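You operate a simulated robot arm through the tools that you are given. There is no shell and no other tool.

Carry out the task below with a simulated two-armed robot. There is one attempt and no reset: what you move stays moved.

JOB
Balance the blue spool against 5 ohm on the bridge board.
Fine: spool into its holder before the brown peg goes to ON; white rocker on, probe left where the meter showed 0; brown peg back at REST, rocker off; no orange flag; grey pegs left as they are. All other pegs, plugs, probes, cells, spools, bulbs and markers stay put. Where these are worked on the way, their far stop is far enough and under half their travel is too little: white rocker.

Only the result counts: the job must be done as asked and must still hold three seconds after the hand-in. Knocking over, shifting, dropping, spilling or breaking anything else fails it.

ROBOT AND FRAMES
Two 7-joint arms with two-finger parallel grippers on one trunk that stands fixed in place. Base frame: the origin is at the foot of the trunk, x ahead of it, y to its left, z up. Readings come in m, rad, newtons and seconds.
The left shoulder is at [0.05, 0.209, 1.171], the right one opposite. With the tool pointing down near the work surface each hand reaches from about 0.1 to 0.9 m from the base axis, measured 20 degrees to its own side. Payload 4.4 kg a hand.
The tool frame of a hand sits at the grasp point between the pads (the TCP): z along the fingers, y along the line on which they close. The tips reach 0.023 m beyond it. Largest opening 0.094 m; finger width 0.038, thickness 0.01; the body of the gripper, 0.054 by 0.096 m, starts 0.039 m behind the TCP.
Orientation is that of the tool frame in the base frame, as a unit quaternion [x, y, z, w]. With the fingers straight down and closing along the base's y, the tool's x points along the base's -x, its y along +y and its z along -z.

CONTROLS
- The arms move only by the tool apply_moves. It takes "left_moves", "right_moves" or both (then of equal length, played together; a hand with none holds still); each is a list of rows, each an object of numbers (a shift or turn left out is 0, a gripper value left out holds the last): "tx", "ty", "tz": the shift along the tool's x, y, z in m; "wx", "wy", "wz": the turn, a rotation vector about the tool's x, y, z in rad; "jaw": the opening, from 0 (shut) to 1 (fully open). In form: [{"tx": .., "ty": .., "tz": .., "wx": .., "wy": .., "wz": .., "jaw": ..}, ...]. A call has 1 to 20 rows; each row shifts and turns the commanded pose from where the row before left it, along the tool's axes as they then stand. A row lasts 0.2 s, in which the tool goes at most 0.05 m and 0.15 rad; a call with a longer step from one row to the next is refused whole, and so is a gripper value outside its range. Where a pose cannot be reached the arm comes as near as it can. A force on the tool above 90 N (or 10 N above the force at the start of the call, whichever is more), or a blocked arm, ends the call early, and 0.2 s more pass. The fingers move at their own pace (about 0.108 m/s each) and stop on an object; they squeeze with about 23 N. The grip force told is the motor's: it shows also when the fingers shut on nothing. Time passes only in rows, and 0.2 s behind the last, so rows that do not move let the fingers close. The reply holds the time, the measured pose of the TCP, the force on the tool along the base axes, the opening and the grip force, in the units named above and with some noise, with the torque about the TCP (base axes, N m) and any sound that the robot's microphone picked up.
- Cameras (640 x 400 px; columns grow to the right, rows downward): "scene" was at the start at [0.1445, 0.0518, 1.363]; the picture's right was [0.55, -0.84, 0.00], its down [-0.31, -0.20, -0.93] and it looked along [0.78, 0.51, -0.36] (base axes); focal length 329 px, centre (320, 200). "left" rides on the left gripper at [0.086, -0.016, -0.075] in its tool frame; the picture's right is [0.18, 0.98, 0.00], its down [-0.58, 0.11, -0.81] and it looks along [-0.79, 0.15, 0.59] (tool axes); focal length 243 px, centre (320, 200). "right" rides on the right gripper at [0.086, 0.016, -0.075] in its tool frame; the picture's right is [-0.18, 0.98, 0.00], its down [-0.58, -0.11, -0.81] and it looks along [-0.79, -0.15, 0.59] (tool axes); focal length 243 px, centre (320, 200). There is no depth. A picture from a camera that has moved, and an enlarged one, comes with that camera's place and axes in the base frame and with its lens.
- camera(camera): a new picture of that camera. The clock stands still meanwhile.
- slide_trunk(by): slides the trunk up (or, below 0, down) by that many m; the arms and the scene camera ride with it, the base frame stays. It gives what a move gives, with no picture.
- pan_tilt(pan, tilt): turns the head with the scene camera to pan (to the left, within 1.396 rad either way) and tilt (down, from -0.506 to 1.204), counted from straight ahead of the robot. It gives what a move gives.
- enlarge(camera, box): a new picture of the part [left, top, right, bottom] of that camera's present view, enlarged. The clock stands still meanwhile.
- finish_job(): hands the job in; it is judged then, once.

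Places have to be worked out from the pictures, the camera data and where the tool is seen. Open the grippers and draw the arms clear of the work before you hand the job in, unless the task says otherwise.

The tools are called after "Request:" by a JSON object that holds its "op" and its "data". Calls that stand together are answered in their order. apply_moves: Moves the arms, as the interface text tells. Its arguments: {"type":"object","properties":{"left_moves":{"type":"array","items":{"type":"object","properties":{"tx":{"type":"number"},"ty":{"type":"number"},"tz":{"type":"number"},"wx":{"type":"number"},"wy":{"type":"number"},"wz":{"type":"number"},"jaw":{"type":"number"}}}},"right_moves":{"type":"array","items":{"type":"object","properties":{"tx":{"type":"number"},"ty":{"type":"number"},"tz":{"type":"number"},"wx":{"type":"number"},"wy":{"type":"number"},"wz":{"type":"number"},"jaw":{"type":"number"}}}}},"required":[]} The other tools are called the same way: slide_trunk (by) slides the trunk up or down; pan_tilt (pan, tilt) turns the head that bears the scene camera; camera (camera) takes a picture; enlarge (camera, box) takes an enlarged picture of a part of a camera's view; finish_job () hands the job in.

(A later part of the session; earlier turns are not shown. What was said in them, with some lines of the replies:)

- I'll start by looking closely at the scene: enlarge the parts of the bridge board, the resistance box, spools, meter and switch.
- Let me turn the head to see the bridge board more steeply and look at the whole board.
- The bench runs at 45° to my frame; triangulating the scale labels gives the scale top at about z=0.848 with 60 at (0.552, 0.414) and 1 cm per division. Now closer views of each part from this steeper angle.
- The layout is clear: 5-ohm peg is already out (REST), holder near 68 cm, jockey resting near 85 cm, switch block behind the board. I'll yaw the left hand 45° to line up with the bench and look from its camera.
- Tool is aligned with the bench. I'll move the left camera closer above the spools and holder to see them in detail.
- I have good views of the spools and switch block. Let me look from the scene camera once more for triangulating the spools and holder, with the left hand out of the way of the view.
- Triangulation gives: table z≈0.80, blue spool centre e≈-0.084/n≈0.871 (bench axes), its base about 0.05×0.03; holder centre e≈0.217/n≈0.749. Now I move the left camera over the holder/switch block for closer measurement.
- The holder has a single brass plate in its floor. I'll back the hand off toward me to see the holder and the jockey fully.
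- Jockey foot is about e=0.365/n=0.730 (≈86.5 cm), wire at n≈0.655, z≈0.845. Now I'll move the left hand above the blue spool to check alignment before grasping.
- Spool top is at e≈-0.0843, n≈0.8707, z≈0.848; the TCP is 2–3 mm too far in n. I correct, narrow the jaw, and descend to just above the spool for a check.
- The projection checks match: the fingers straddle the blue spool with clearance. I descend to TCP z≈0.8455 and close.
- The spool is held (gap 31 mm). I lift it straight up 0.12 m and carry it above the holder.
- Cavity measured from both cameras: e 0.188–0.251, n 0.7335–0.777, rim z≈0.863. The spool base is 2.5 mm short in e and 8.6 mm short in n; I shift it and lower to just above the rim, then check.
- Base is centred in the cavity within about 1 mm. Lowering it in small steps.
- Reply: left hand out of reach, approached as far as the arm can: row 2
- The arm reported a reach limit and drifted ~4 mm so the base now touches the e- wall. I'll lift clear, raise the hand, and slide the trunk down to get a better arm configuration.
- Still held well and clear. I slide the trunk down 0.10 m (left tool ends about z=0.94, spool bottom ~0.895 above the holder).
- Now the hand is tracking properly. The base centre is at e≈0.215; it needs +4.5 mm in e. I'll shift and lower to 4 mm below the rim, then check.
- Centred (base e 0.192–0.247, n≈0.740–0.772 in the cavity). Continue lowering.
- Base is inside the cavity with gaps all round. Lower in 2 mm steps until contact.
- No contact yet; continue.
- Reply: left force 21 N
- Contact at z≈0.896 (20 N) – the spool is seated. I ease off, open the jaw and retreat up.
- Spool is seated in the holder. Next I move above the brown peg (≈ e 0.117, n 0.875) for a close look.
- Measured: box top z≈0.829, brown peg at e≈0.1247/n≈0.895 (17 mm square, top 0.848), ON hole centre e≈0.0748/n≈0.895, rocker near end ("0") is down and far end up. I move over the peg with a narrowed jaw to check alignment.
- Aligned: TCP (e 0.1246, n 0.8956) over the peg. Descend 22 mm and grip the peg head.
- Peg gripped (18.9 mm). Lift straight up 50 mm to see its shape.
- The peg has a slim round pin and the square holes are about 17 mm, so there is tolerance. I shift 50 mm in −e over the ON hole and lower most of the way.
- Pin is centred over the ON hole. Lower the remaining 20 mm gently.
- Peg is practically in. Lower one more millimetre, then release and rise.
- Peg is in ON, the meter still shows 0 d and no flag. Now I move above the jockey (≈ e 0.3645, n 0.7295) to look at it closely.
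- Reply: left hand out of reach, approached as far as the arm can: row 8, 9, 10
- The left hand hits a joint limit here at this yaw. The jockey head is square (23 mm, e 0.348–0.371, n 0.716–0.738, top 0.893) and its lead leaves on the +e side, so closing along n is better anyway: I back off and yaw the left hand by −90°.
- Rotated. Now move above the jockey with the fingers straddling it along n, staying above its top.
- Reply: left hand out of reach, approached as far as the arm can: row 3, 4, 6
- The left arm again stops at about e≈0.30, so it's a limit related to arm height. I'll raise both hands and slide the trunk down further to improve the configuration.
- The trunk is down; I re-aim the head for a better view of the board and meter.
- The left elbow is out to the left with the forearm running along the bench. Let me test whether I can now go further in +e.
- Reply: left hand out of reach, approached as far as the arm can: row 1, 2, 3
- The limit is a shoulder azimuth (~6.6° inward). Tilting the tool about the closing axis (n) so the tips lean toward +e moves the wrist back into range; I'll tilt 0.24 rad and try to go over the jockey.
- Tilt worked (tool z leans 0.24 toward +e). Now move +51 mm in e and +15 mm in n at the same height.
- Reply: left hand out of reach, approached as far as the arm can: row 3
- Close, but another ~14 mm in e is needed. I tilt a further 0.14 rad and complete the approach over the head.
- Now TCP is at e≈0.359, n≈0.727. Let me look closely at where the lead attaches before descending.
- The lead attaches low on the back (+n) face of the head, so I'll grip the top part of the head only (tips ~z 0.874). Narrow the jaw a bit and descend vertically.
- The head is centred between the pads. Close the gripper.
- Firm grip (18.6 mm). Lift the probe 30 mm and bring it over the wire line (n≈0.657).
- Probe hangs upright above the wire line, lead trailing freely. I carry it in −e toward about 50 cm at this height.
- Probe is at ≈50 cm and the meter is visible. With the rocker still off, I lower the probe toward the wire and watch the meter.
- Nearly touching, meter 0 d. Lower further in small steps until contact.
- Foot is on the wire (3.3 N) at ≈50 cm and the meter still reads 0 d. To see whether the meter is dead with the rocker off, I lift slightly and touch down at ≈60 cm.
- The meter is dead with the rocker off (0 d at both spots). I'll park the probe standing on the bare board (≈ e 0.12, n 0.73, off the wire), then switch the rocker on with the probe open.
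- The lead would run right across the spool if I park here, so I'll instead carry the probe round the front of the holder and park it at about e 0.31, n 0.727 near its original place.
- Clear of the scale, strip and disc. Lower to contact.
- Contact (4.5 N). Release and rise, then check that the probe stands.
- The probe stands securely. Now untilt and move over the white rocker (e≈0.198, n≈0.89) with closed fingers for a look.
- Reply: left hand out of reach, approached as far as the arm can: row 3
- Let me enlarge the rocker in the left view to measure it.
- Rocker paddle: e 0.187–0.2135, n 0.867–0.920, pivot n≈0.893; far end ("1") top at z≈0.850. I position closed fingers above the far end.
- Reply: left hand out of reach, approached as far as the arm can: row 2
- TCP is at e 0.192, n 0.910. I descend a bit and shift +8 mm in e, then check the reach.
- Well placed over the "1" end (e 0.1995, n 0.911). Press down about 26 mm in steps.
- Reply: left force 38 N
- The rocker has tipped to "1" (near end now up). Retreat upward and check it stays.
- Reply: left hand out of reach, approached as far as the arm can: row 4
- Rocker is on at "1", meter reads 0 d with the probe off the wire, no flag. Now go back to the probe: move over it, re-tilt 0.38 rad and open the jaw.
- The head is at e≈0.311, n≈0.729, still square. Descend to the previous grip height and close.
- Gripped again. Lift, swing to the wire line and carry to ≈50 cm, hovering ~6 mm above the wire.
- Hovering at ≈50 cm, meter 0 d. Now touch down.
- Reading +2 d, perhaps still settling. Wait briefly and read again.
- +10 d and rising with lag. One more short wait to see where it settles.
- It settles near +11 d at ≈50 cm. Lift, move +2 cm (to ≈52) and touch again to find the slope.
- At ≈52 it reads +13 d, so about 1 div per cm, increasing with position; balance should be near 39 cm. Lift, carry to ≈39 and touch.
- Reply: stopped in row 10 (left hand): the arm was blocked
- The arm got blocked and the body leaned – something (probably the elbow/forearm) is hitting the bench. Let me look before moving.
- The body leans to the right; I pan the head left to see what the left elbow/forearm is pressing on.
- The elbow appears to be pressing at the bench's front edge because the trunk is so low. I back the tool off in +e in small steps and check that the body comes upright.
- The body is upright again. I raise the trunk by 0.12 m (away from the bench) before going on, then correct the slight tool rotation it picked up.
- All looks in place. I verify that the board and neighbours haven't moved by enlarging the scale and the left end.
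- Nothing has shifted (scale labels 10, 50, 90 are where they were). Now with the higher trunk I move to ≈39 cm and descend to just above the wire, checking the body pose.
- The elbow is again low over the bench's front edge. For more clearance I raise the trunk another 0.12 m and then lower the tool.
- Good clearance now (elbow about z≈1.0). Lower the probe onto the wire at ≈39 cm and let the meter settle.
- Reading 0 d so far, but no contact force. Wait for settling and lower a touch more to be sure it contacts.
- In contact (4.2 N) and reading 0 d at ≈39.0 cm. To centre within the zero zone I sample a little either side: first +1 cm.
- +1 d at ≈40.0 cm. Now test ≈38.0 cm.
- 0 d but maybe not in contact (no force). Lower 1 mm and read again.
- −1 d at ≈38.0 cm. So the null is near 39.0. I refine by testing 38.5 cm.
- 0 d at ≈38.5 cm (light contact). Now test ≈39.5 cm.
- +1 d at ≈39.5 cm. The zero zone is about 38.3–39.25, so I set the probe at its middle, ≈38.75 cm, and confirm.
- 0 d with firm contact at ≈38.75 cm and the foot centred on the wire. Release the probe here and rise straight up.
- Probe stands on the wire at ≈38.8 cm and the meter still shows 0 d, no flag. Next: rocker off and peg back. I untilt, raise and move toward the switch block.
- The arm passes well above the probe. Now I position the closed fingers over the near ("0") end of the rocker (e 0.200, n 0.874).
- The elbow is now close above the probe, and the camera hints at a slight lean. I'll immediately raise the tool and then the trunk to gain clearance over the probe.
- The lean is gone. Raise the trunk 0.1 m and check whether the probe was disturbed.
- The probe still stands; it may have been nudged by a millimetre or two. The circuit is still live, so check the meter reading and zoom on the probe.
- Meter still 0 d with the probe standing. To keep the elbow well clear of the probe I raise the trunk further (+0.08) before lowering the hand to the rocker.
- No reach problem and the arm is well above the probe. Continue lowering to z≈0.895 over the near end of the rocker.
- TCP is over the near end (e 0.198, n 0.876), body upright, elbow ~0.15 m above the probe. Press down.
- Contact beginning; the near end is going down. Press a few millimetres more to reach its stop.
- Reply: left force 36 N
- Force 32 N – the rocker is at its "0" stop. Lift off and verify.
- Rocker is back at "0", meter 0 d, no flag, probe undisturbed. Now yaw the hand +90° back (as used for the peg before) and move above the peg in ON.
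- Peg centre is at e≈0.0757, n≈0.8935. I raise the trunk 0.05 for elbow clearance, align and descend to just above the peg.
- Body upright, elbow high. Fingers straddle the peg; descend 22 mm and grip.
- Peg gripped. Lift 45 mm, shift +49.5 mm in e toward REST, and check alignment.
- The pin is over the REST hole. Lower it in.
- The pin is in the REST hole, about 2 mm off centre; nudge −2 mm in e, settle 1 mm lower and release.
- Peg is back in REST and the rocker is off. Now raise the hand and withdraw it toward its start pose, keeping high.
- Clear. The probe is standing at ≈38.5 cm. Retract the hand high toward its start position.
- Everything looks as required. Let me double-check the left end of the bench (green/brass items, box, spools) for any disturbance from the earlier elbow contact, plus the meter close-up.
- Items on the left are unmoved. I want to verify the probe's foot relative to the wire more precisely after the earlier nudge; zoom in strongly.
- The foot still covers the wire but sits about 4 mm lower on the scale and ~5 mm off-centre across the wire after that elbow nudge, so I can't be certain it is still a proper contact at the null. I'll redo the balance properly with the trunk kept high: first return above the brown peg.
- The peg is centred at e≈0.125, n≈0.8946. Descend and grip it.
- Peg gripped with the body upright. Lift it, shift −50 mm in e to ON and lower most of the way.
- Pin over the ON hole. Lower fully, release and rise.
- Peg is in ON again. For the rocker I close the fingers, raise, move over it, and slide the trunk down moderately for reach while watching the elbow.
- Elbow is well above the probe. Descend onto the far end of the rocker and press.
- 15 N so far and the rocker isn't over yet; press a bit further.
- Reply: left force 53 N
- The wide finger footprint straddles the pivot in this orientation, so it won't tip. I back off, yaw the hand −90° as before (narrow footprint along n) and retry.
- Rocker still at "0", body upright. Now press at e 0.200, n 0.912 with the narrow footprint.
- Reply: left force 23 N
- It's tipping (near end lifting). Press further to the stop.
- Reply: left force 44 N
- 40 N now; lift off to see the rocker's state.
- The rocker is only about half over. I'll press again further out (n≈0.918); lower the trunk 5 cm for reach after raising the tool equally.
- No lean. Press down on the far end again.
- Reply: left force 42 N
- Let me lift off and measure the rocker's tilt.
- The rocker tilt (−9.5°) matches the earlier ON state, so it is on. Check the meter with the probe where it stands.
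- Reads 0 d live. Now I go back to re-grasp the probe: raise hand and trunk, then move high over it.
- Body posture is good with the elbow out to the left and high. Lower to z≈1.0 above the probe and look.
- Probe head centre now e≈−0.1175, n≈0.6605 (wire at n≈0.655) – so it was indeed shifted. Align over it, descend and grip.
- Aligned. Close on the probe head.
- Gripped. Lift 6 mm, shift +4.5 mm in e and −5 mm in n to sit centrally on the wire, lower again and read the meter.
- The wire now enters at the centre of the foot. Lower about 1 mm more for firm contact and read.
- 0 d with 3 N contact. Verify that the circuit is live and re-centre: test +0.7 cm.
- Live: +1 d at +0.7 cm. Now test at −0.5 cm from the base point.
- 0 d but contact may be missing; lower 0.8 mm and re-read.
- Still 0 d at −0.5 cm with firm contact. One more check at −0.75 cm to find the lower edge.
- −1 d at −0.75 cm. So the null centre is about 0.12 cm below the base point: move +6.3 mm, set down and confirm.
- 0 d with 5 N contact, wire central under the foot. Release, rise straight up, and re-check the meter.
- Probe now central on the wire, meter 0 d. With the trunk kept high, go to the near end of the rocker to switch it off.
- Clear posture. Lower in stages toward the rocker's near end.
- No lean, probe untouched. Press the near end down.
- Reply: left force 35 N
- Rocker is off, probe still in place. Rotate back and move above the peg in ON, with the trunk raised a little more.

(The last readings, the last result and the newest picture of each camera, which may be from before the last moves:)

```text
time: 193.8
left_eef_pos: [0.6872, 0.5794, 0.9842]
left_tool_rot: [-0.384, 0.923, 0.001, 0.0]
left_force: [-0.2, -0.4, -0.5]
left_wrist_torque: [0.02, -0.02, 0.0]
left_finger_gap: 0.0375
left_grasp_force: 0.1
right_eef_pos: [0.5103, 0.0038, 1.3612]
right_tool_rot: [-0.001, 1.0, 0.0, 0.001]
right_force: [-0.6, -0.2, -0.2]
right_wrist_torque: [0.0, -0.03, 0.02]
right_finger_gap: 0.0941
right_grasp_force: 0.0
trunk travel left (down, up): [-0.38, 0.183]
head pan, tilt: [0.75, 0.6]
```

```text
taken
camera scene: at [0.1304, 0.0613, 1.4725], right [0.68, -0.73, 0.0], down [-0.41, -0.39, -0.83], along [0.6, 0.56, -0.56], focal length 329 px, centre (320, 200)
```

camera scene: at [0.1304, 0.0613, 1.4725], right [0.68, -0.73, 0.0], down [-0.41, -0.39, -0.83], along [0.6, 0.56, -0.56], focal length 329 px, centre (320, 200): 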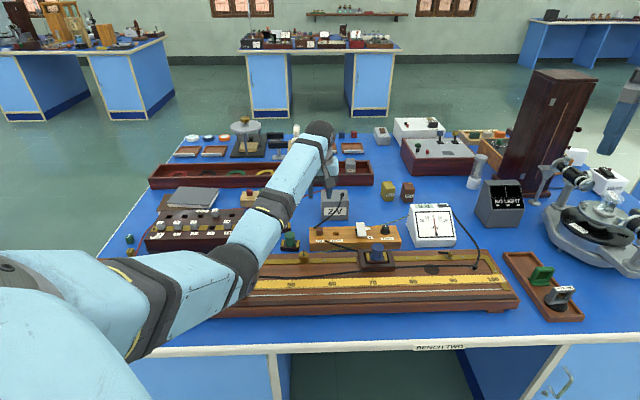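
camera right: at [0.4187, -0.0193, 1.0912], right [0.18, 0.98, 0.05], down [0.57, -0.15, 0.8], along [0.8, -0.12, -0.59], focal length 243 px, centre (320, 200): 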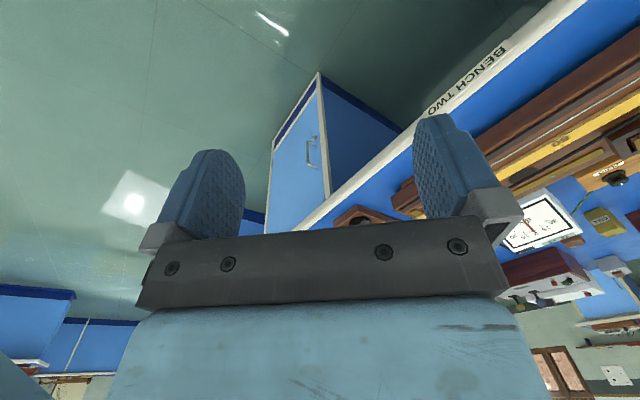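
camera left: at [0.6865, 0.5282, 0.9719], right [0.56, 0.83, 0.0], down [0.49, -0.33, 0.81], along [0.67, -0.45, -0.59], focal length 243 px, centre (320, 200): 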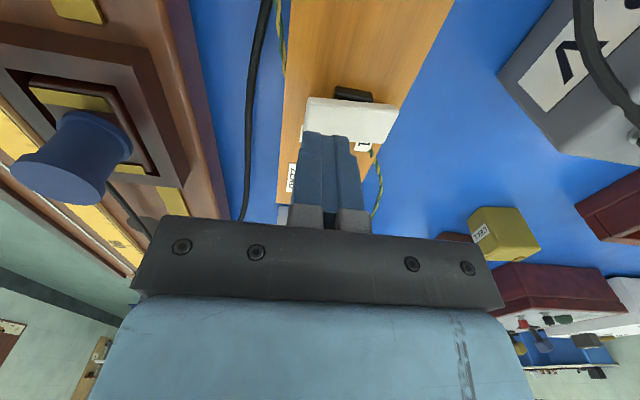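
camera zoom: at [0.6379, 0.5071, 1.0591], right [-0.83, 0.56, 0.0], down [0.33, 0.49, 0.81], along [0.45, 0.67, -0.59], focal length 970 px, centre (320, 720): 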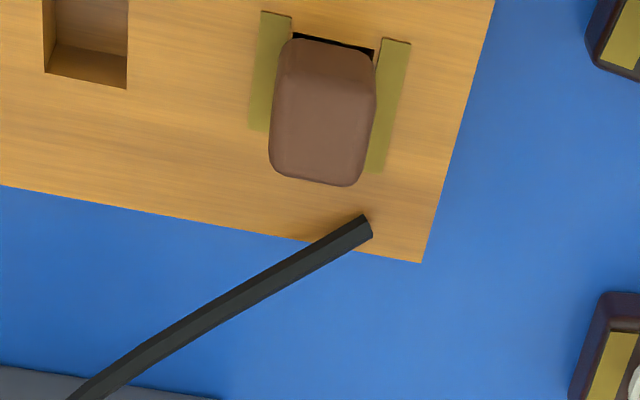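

Aligned over the peg (e 0.0762, n 0.8955). Descend and grip.

Request:
{"op": "apply_moves", "data": {"left_moves": [{"tz": 0.04}, {"tz": 0.04}, {"tz": 0.024}, {"tz": 0.012}, {"tz": 0.0104}, {}, {"jaw": 0.2}, {"jaw": 0.0}, {"jaw": 0.0}, {"jaw": 0.0}]}}

Request:
{"op": "enlarge", "data": {"camera": "left", "box": [220, 60, 420, 185]}}

Request:
{"op": "camera", "data": {"camera": "scene"}}

```text
time: 196.0
left_eef_pos: [0.6871, 0.5793, 0.8574]
left_tool_rot: [-0.384, 0.923, 0.0, 0.0]
left_force: [0.3, 0.3, 0.5]
left_wrist_torque: [-0.01, -0.02, 0.02]
left_finger_gap: 0.019
left_grasp_force: 22.7
right_eef_pos: [0.5125, 0.0036, 1.3615]
right_tool_rot: [0.0, 1.0, 0.0, 0.0]
right_force: [0.1, 0.9, -0.6]
right_wrist_torque: [-0.01, 0.0, 0.0]
right_finger_gap: 0.0939
right_grasp_force: 0.1
trunk travel left (down, up): [-0.38, 0.183]
head pan, tilt: [0.75, 0.6]
```

```text
3.20 times, centred on (320, 122) of left
camera zoom: at [0.6377, 0.5065, 0.9329], right [-0.83, 0.56, 0.0], down [0.33, 0.49, 0.81], along [0.45, 0.67, -0.59], focal length 776 px, centre (320, 448)
```

zoom: 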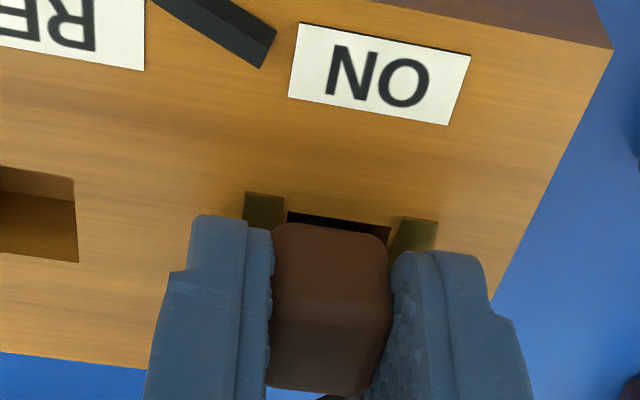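

```text
taken
camera scene: at [0.1313, 0.0614, 1.4723], right [0.68, -0.73, 0.0], down [-0.41, -0.39, -0.83], along [0.6, 0.56, -0.56], focal length 329 px, centre (320, 200)
```

scene: 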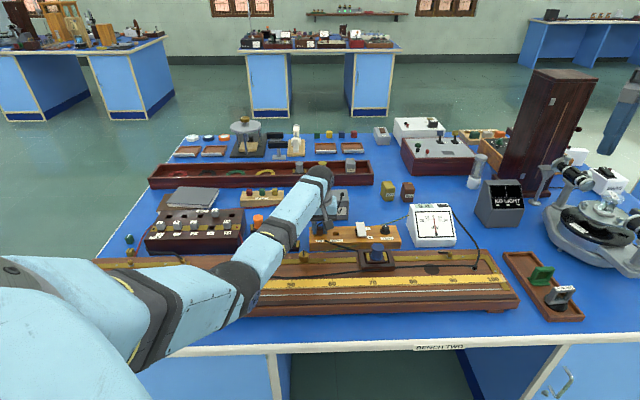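

Peg gripped. Lift, shift +48.7 mm in e to REST, and lower part way.

Request:
{"op": "apply_moves", "data": {"left_moves": [{"tz": -0.01}, {"tz": -0.015}, {"tz": -0.02}, {"ty": -0.025, "tx": 0.0003}, {"ty": -0.0237, "tx": 0.0003}, {}, {"tz": 0.015}, {"tz": 0.01}, {}]}}

Request:
{"op": "enlarge", "data": {"camera": "left", "box": [220, 60, 420, 185]}}

```text
time: 198.0
left_eef_pos: [0.7197, 0.5443, 0.8778]
left_tool_rot: [-0.384, 0.923, 0.001, 0.0]
left_force: [-1.0, -0.8, -0.6]
left_wrist_torque: [-0.02, -0.02, 0.03]
left_finger_gap: 0.0187
left_grasp_force: 23.2
right_eef_pos: [0.5113, 0.0024, 1.3605]
right_tool_rot: [0.0, 1.0, 0.001, 0.0]
right_force: [0.2, 0.0, -1.0]
right_wrist_torque: [-0.01, -0.01, 0.02]
right_finger_gap: 0.0941
right_grasp_force: 0.1
trunk travel left (down, up): [-0.38, 0.183]
head pan, tilt: [0.75, 0.6]
```

```text
3.20 times, centred on (320, 122) of left
camera zoom: at [0.671, 0.4709, 0.9521], right [-0.83, 0.56, 0.0], down [0.33, 0.49, 0.81], along [0.45, 0.67, -0.59], focal length 776 px, centre (320, 448)
```

zoom: 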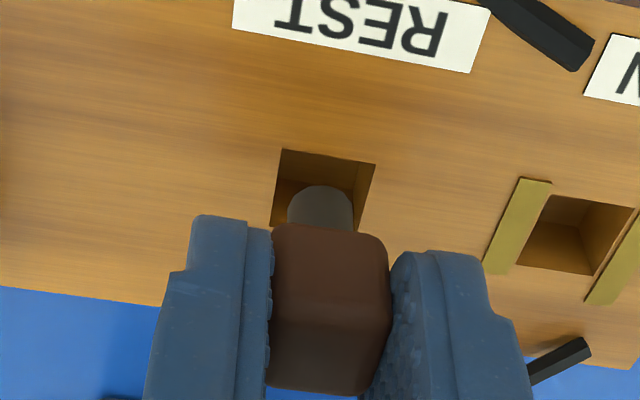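

Pin over the REST hole. Lower it fully, release and rise.

Request:
{"op": "apply_moves", "data": {"left_moves": [{"tz": 0.006}, {"tz": 0.006}, {"tz": 0.005}, {"tz": 0.003}, {"tz": 0.001}, {}, {"jaw": 0.2}, {"jaw": 0.4}, {"jaw": 0.4}, {"tz": -0.02}, {"tz": -0.04}, {"tz": -0.04}, {"tz": -0.04}, {"tz": -0.04}, {"tz": -0.04}, {"tz": -0.04}, {"tz": -0.04}, {}]}}

Request:
{"op": "camera", "data": {"camera": "scene"}}

Request:
{"op": "enlarge", "data": {"camera": "scene", "box": [290, 190, 450, 290]}}

```text
time: 201.8
left_eef_pos: [0.7221, 0.5458, 1.1571]
left_tool_rot: [-0.383, 0.924, 0.001, -0.001]
left_force: [0.4, 0.7, -0.5]
left_wrist_torque: [0.0, 0.01, 0.02]
left_finger_gap: 0.0375
left_grasp_force: 0.0
right_eef_pos: [0.5121, 0.0043, 1.3611]
right_tool_rot: [0.0, 1.0, 0.0, 0.001]
right_force: [-0.3, -0.1, -0.8]
right_wrist_torque: [0.0, -0.01, 0.02]
right_finger_gap: 0.0941
right_grasp_force: 0.0
trunk travel left (down, up): [-0.38, 0.183]
head pan, tilt: [0.75, 0.6]
```

```text
taken
camera scene: at [0.1319, 0.0622, 1.4722], right [0.68, -0.73, 0.0], down [-0.41, -0.39, -0.82], along [0.6, 0.56, -0.57], focal length 329 px, centre (320, 200)
```

scene: 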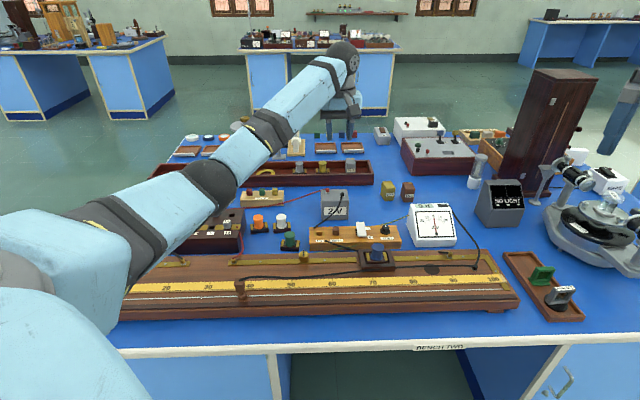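

```text
4.00 times, centred on (370, 240) of scene
camera zoom: at [0.1319, 0.0622, 1.4722], right [0.68, -0.73, 0.0], down [-0.41, -0.39, -0.82], along [0.6, 0.56, -0.57], focal length 1314 px, centre (120, 40)
```

zoom: 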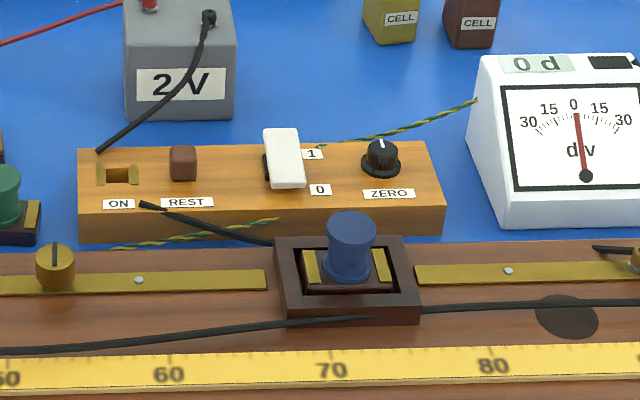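

Peg at REST, rocker at 0, spool in holder, meter 0 d, no flag. Withdraw the hand high toward its start pose and open it.

Request:
{"op": "apply_moves", "data": {"left_moves": [{"tx": 0.033, "ty": 0.0278, "tz": -0.015}, {"tx": 0.033, "ty": 0.0278, "tz": -0.015}, {"tx": 0.033, "ty": 0.0278, "tz": -0.015}, {"tx": 0.033, "ty": 0.0278, "tz": -0.015}, {"tx": 0.033, "ty": 0.0278, "tz": -0.015}, {"tx": 0.033, "ty": 0.0278, "tz": -0.015}, {"tx": 0.033, "ty": 0.0278, "tz": -0.015}, {"tx": 0.033, "ty": 0.0278, "tz": -0.015, "jaw": 0.9}, {}, {}]}}

Request:
{"op": "camera", "data": {"camera": "scene"}}

Request:
{"op": "enlarge", "data": {"camera": "scene", "box": [206, 265, 270, 305]}}

Request:
{"op": "enlarge", "data": {"camera": "scene", "box": [80, 170, 304, 310]}}

```text
time: 204.0
left_eef_pos: [0.3764, 0.5149, 1.2757]
left_tool_rot: [-0.384, 0.923, 0.001, 0.0]
left_force: [-0.1, -0.7, 0.7]
left_wrist_torque: [0.0, -0.03, -0.01]
left_finger_gap: 0.0846
left_grasp_force: 0.1
right_eef_pos: [0.5106, 0.0026, 1.3612]
right_tool_rot: [0.0, 1.0, 0.0, 0.0]
right_force: [0.0, -0.8, 0.8]
right_wrist_torque: [-0.02, 0.0, -0.02]
right_finger_gap: 0.0941
right_grasp_force: 0.1
trunk travel left (down, up): [-0.38, 0.183]
head pan, tilt: [0.75, 0.6]
```

```text
taken
camera scene: at [0.1302, 0.0613, 1.4725], right [0.68, -0.73, 0.0], down [-0.41, -0.39, -0.83], along [0.6, 0.56, -0.56], focal length 329 px, centre (320, 200)
```

scene: 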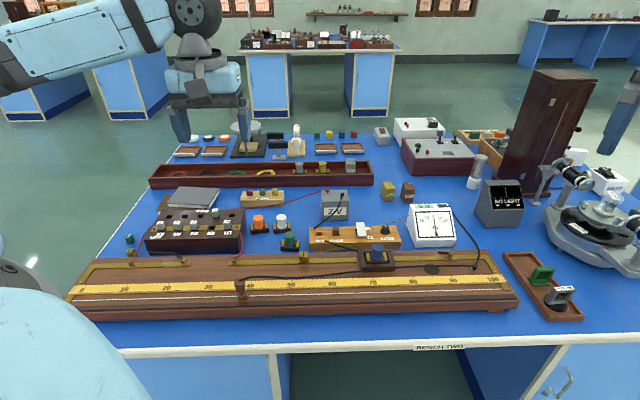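

```text
10.00 times, centred on (238, 285) of scene
camera zoom: at [0.1302, 0.0613, 1.4725], right [0.68, -0.73, 0.0], down [-0.41, -0.39, -0.83], along [0.6, 0.56, -0.56], focal length 3286 px, centre (1140, -650)
```

zoom: 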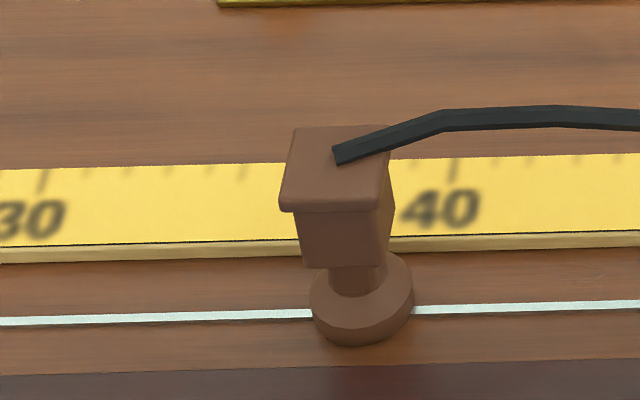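

```text
2.86 times, centred on (192, 240) of scene
camera zoom: at [0.1302, 0.0613, 1.4725], right [0.68, -0.73, 0.0], down [-0.41, -0.39, -0.83], along [0.6, 0.56, -0.56], focal length 939 px, centre (686, 86)
```

zoom: 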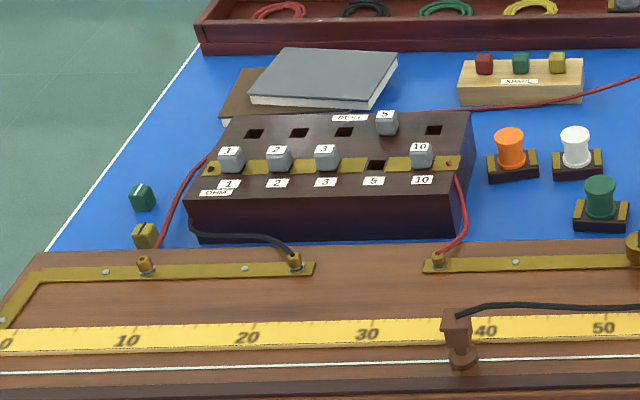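

The probe stands centrally on the wire at the null point. The peg is at REST, the rocker is off, the spool is in its holder and no flag shows. Nothing else has moved, and both hands are open and clear. I'm handing the job in.

Request:
{"op": "finish_job", "data": {}}

```text
The job is handed in.
```

The blue spool is balanced against 5 ohm, with the probe on the wire at about 38.6 cm. I handed the job in without seeing a verdict, so this is only what my cameras and the meter showed.

- **Order:** the spool went into its holder before the brown peg first went to ON, and the white rocker went on after that.
- **Null point:** the meter read 0 d at this spot and still read 0 d after I let go. It read +1 d about 0.8 cm above and −1 d about 0.6 cm below.
- **Final state:** the brown peg is back at REST and the rocker is off. No orange flag came up. The grey pegs were not touched, and both hands are open and clear.

Two things happened on the way:

- **Arm blocked at the bench:** with the trunk low, the left arm was blocked while I carried the probe, most likely by its elbow against the bench's front edge, and the body leaned briefly. I backed off. The scale, the pieces at the left end and the spools were all where they had been.
- **Probe nudged:** later, while I was reaching for the rocker, the left arm apparently shifted the probe a few millimetres after it had been set. I had already switched everything off when I measured this. So I put the peg back to ON and the rocker on, set the probe on zero again, then switched off a second time.
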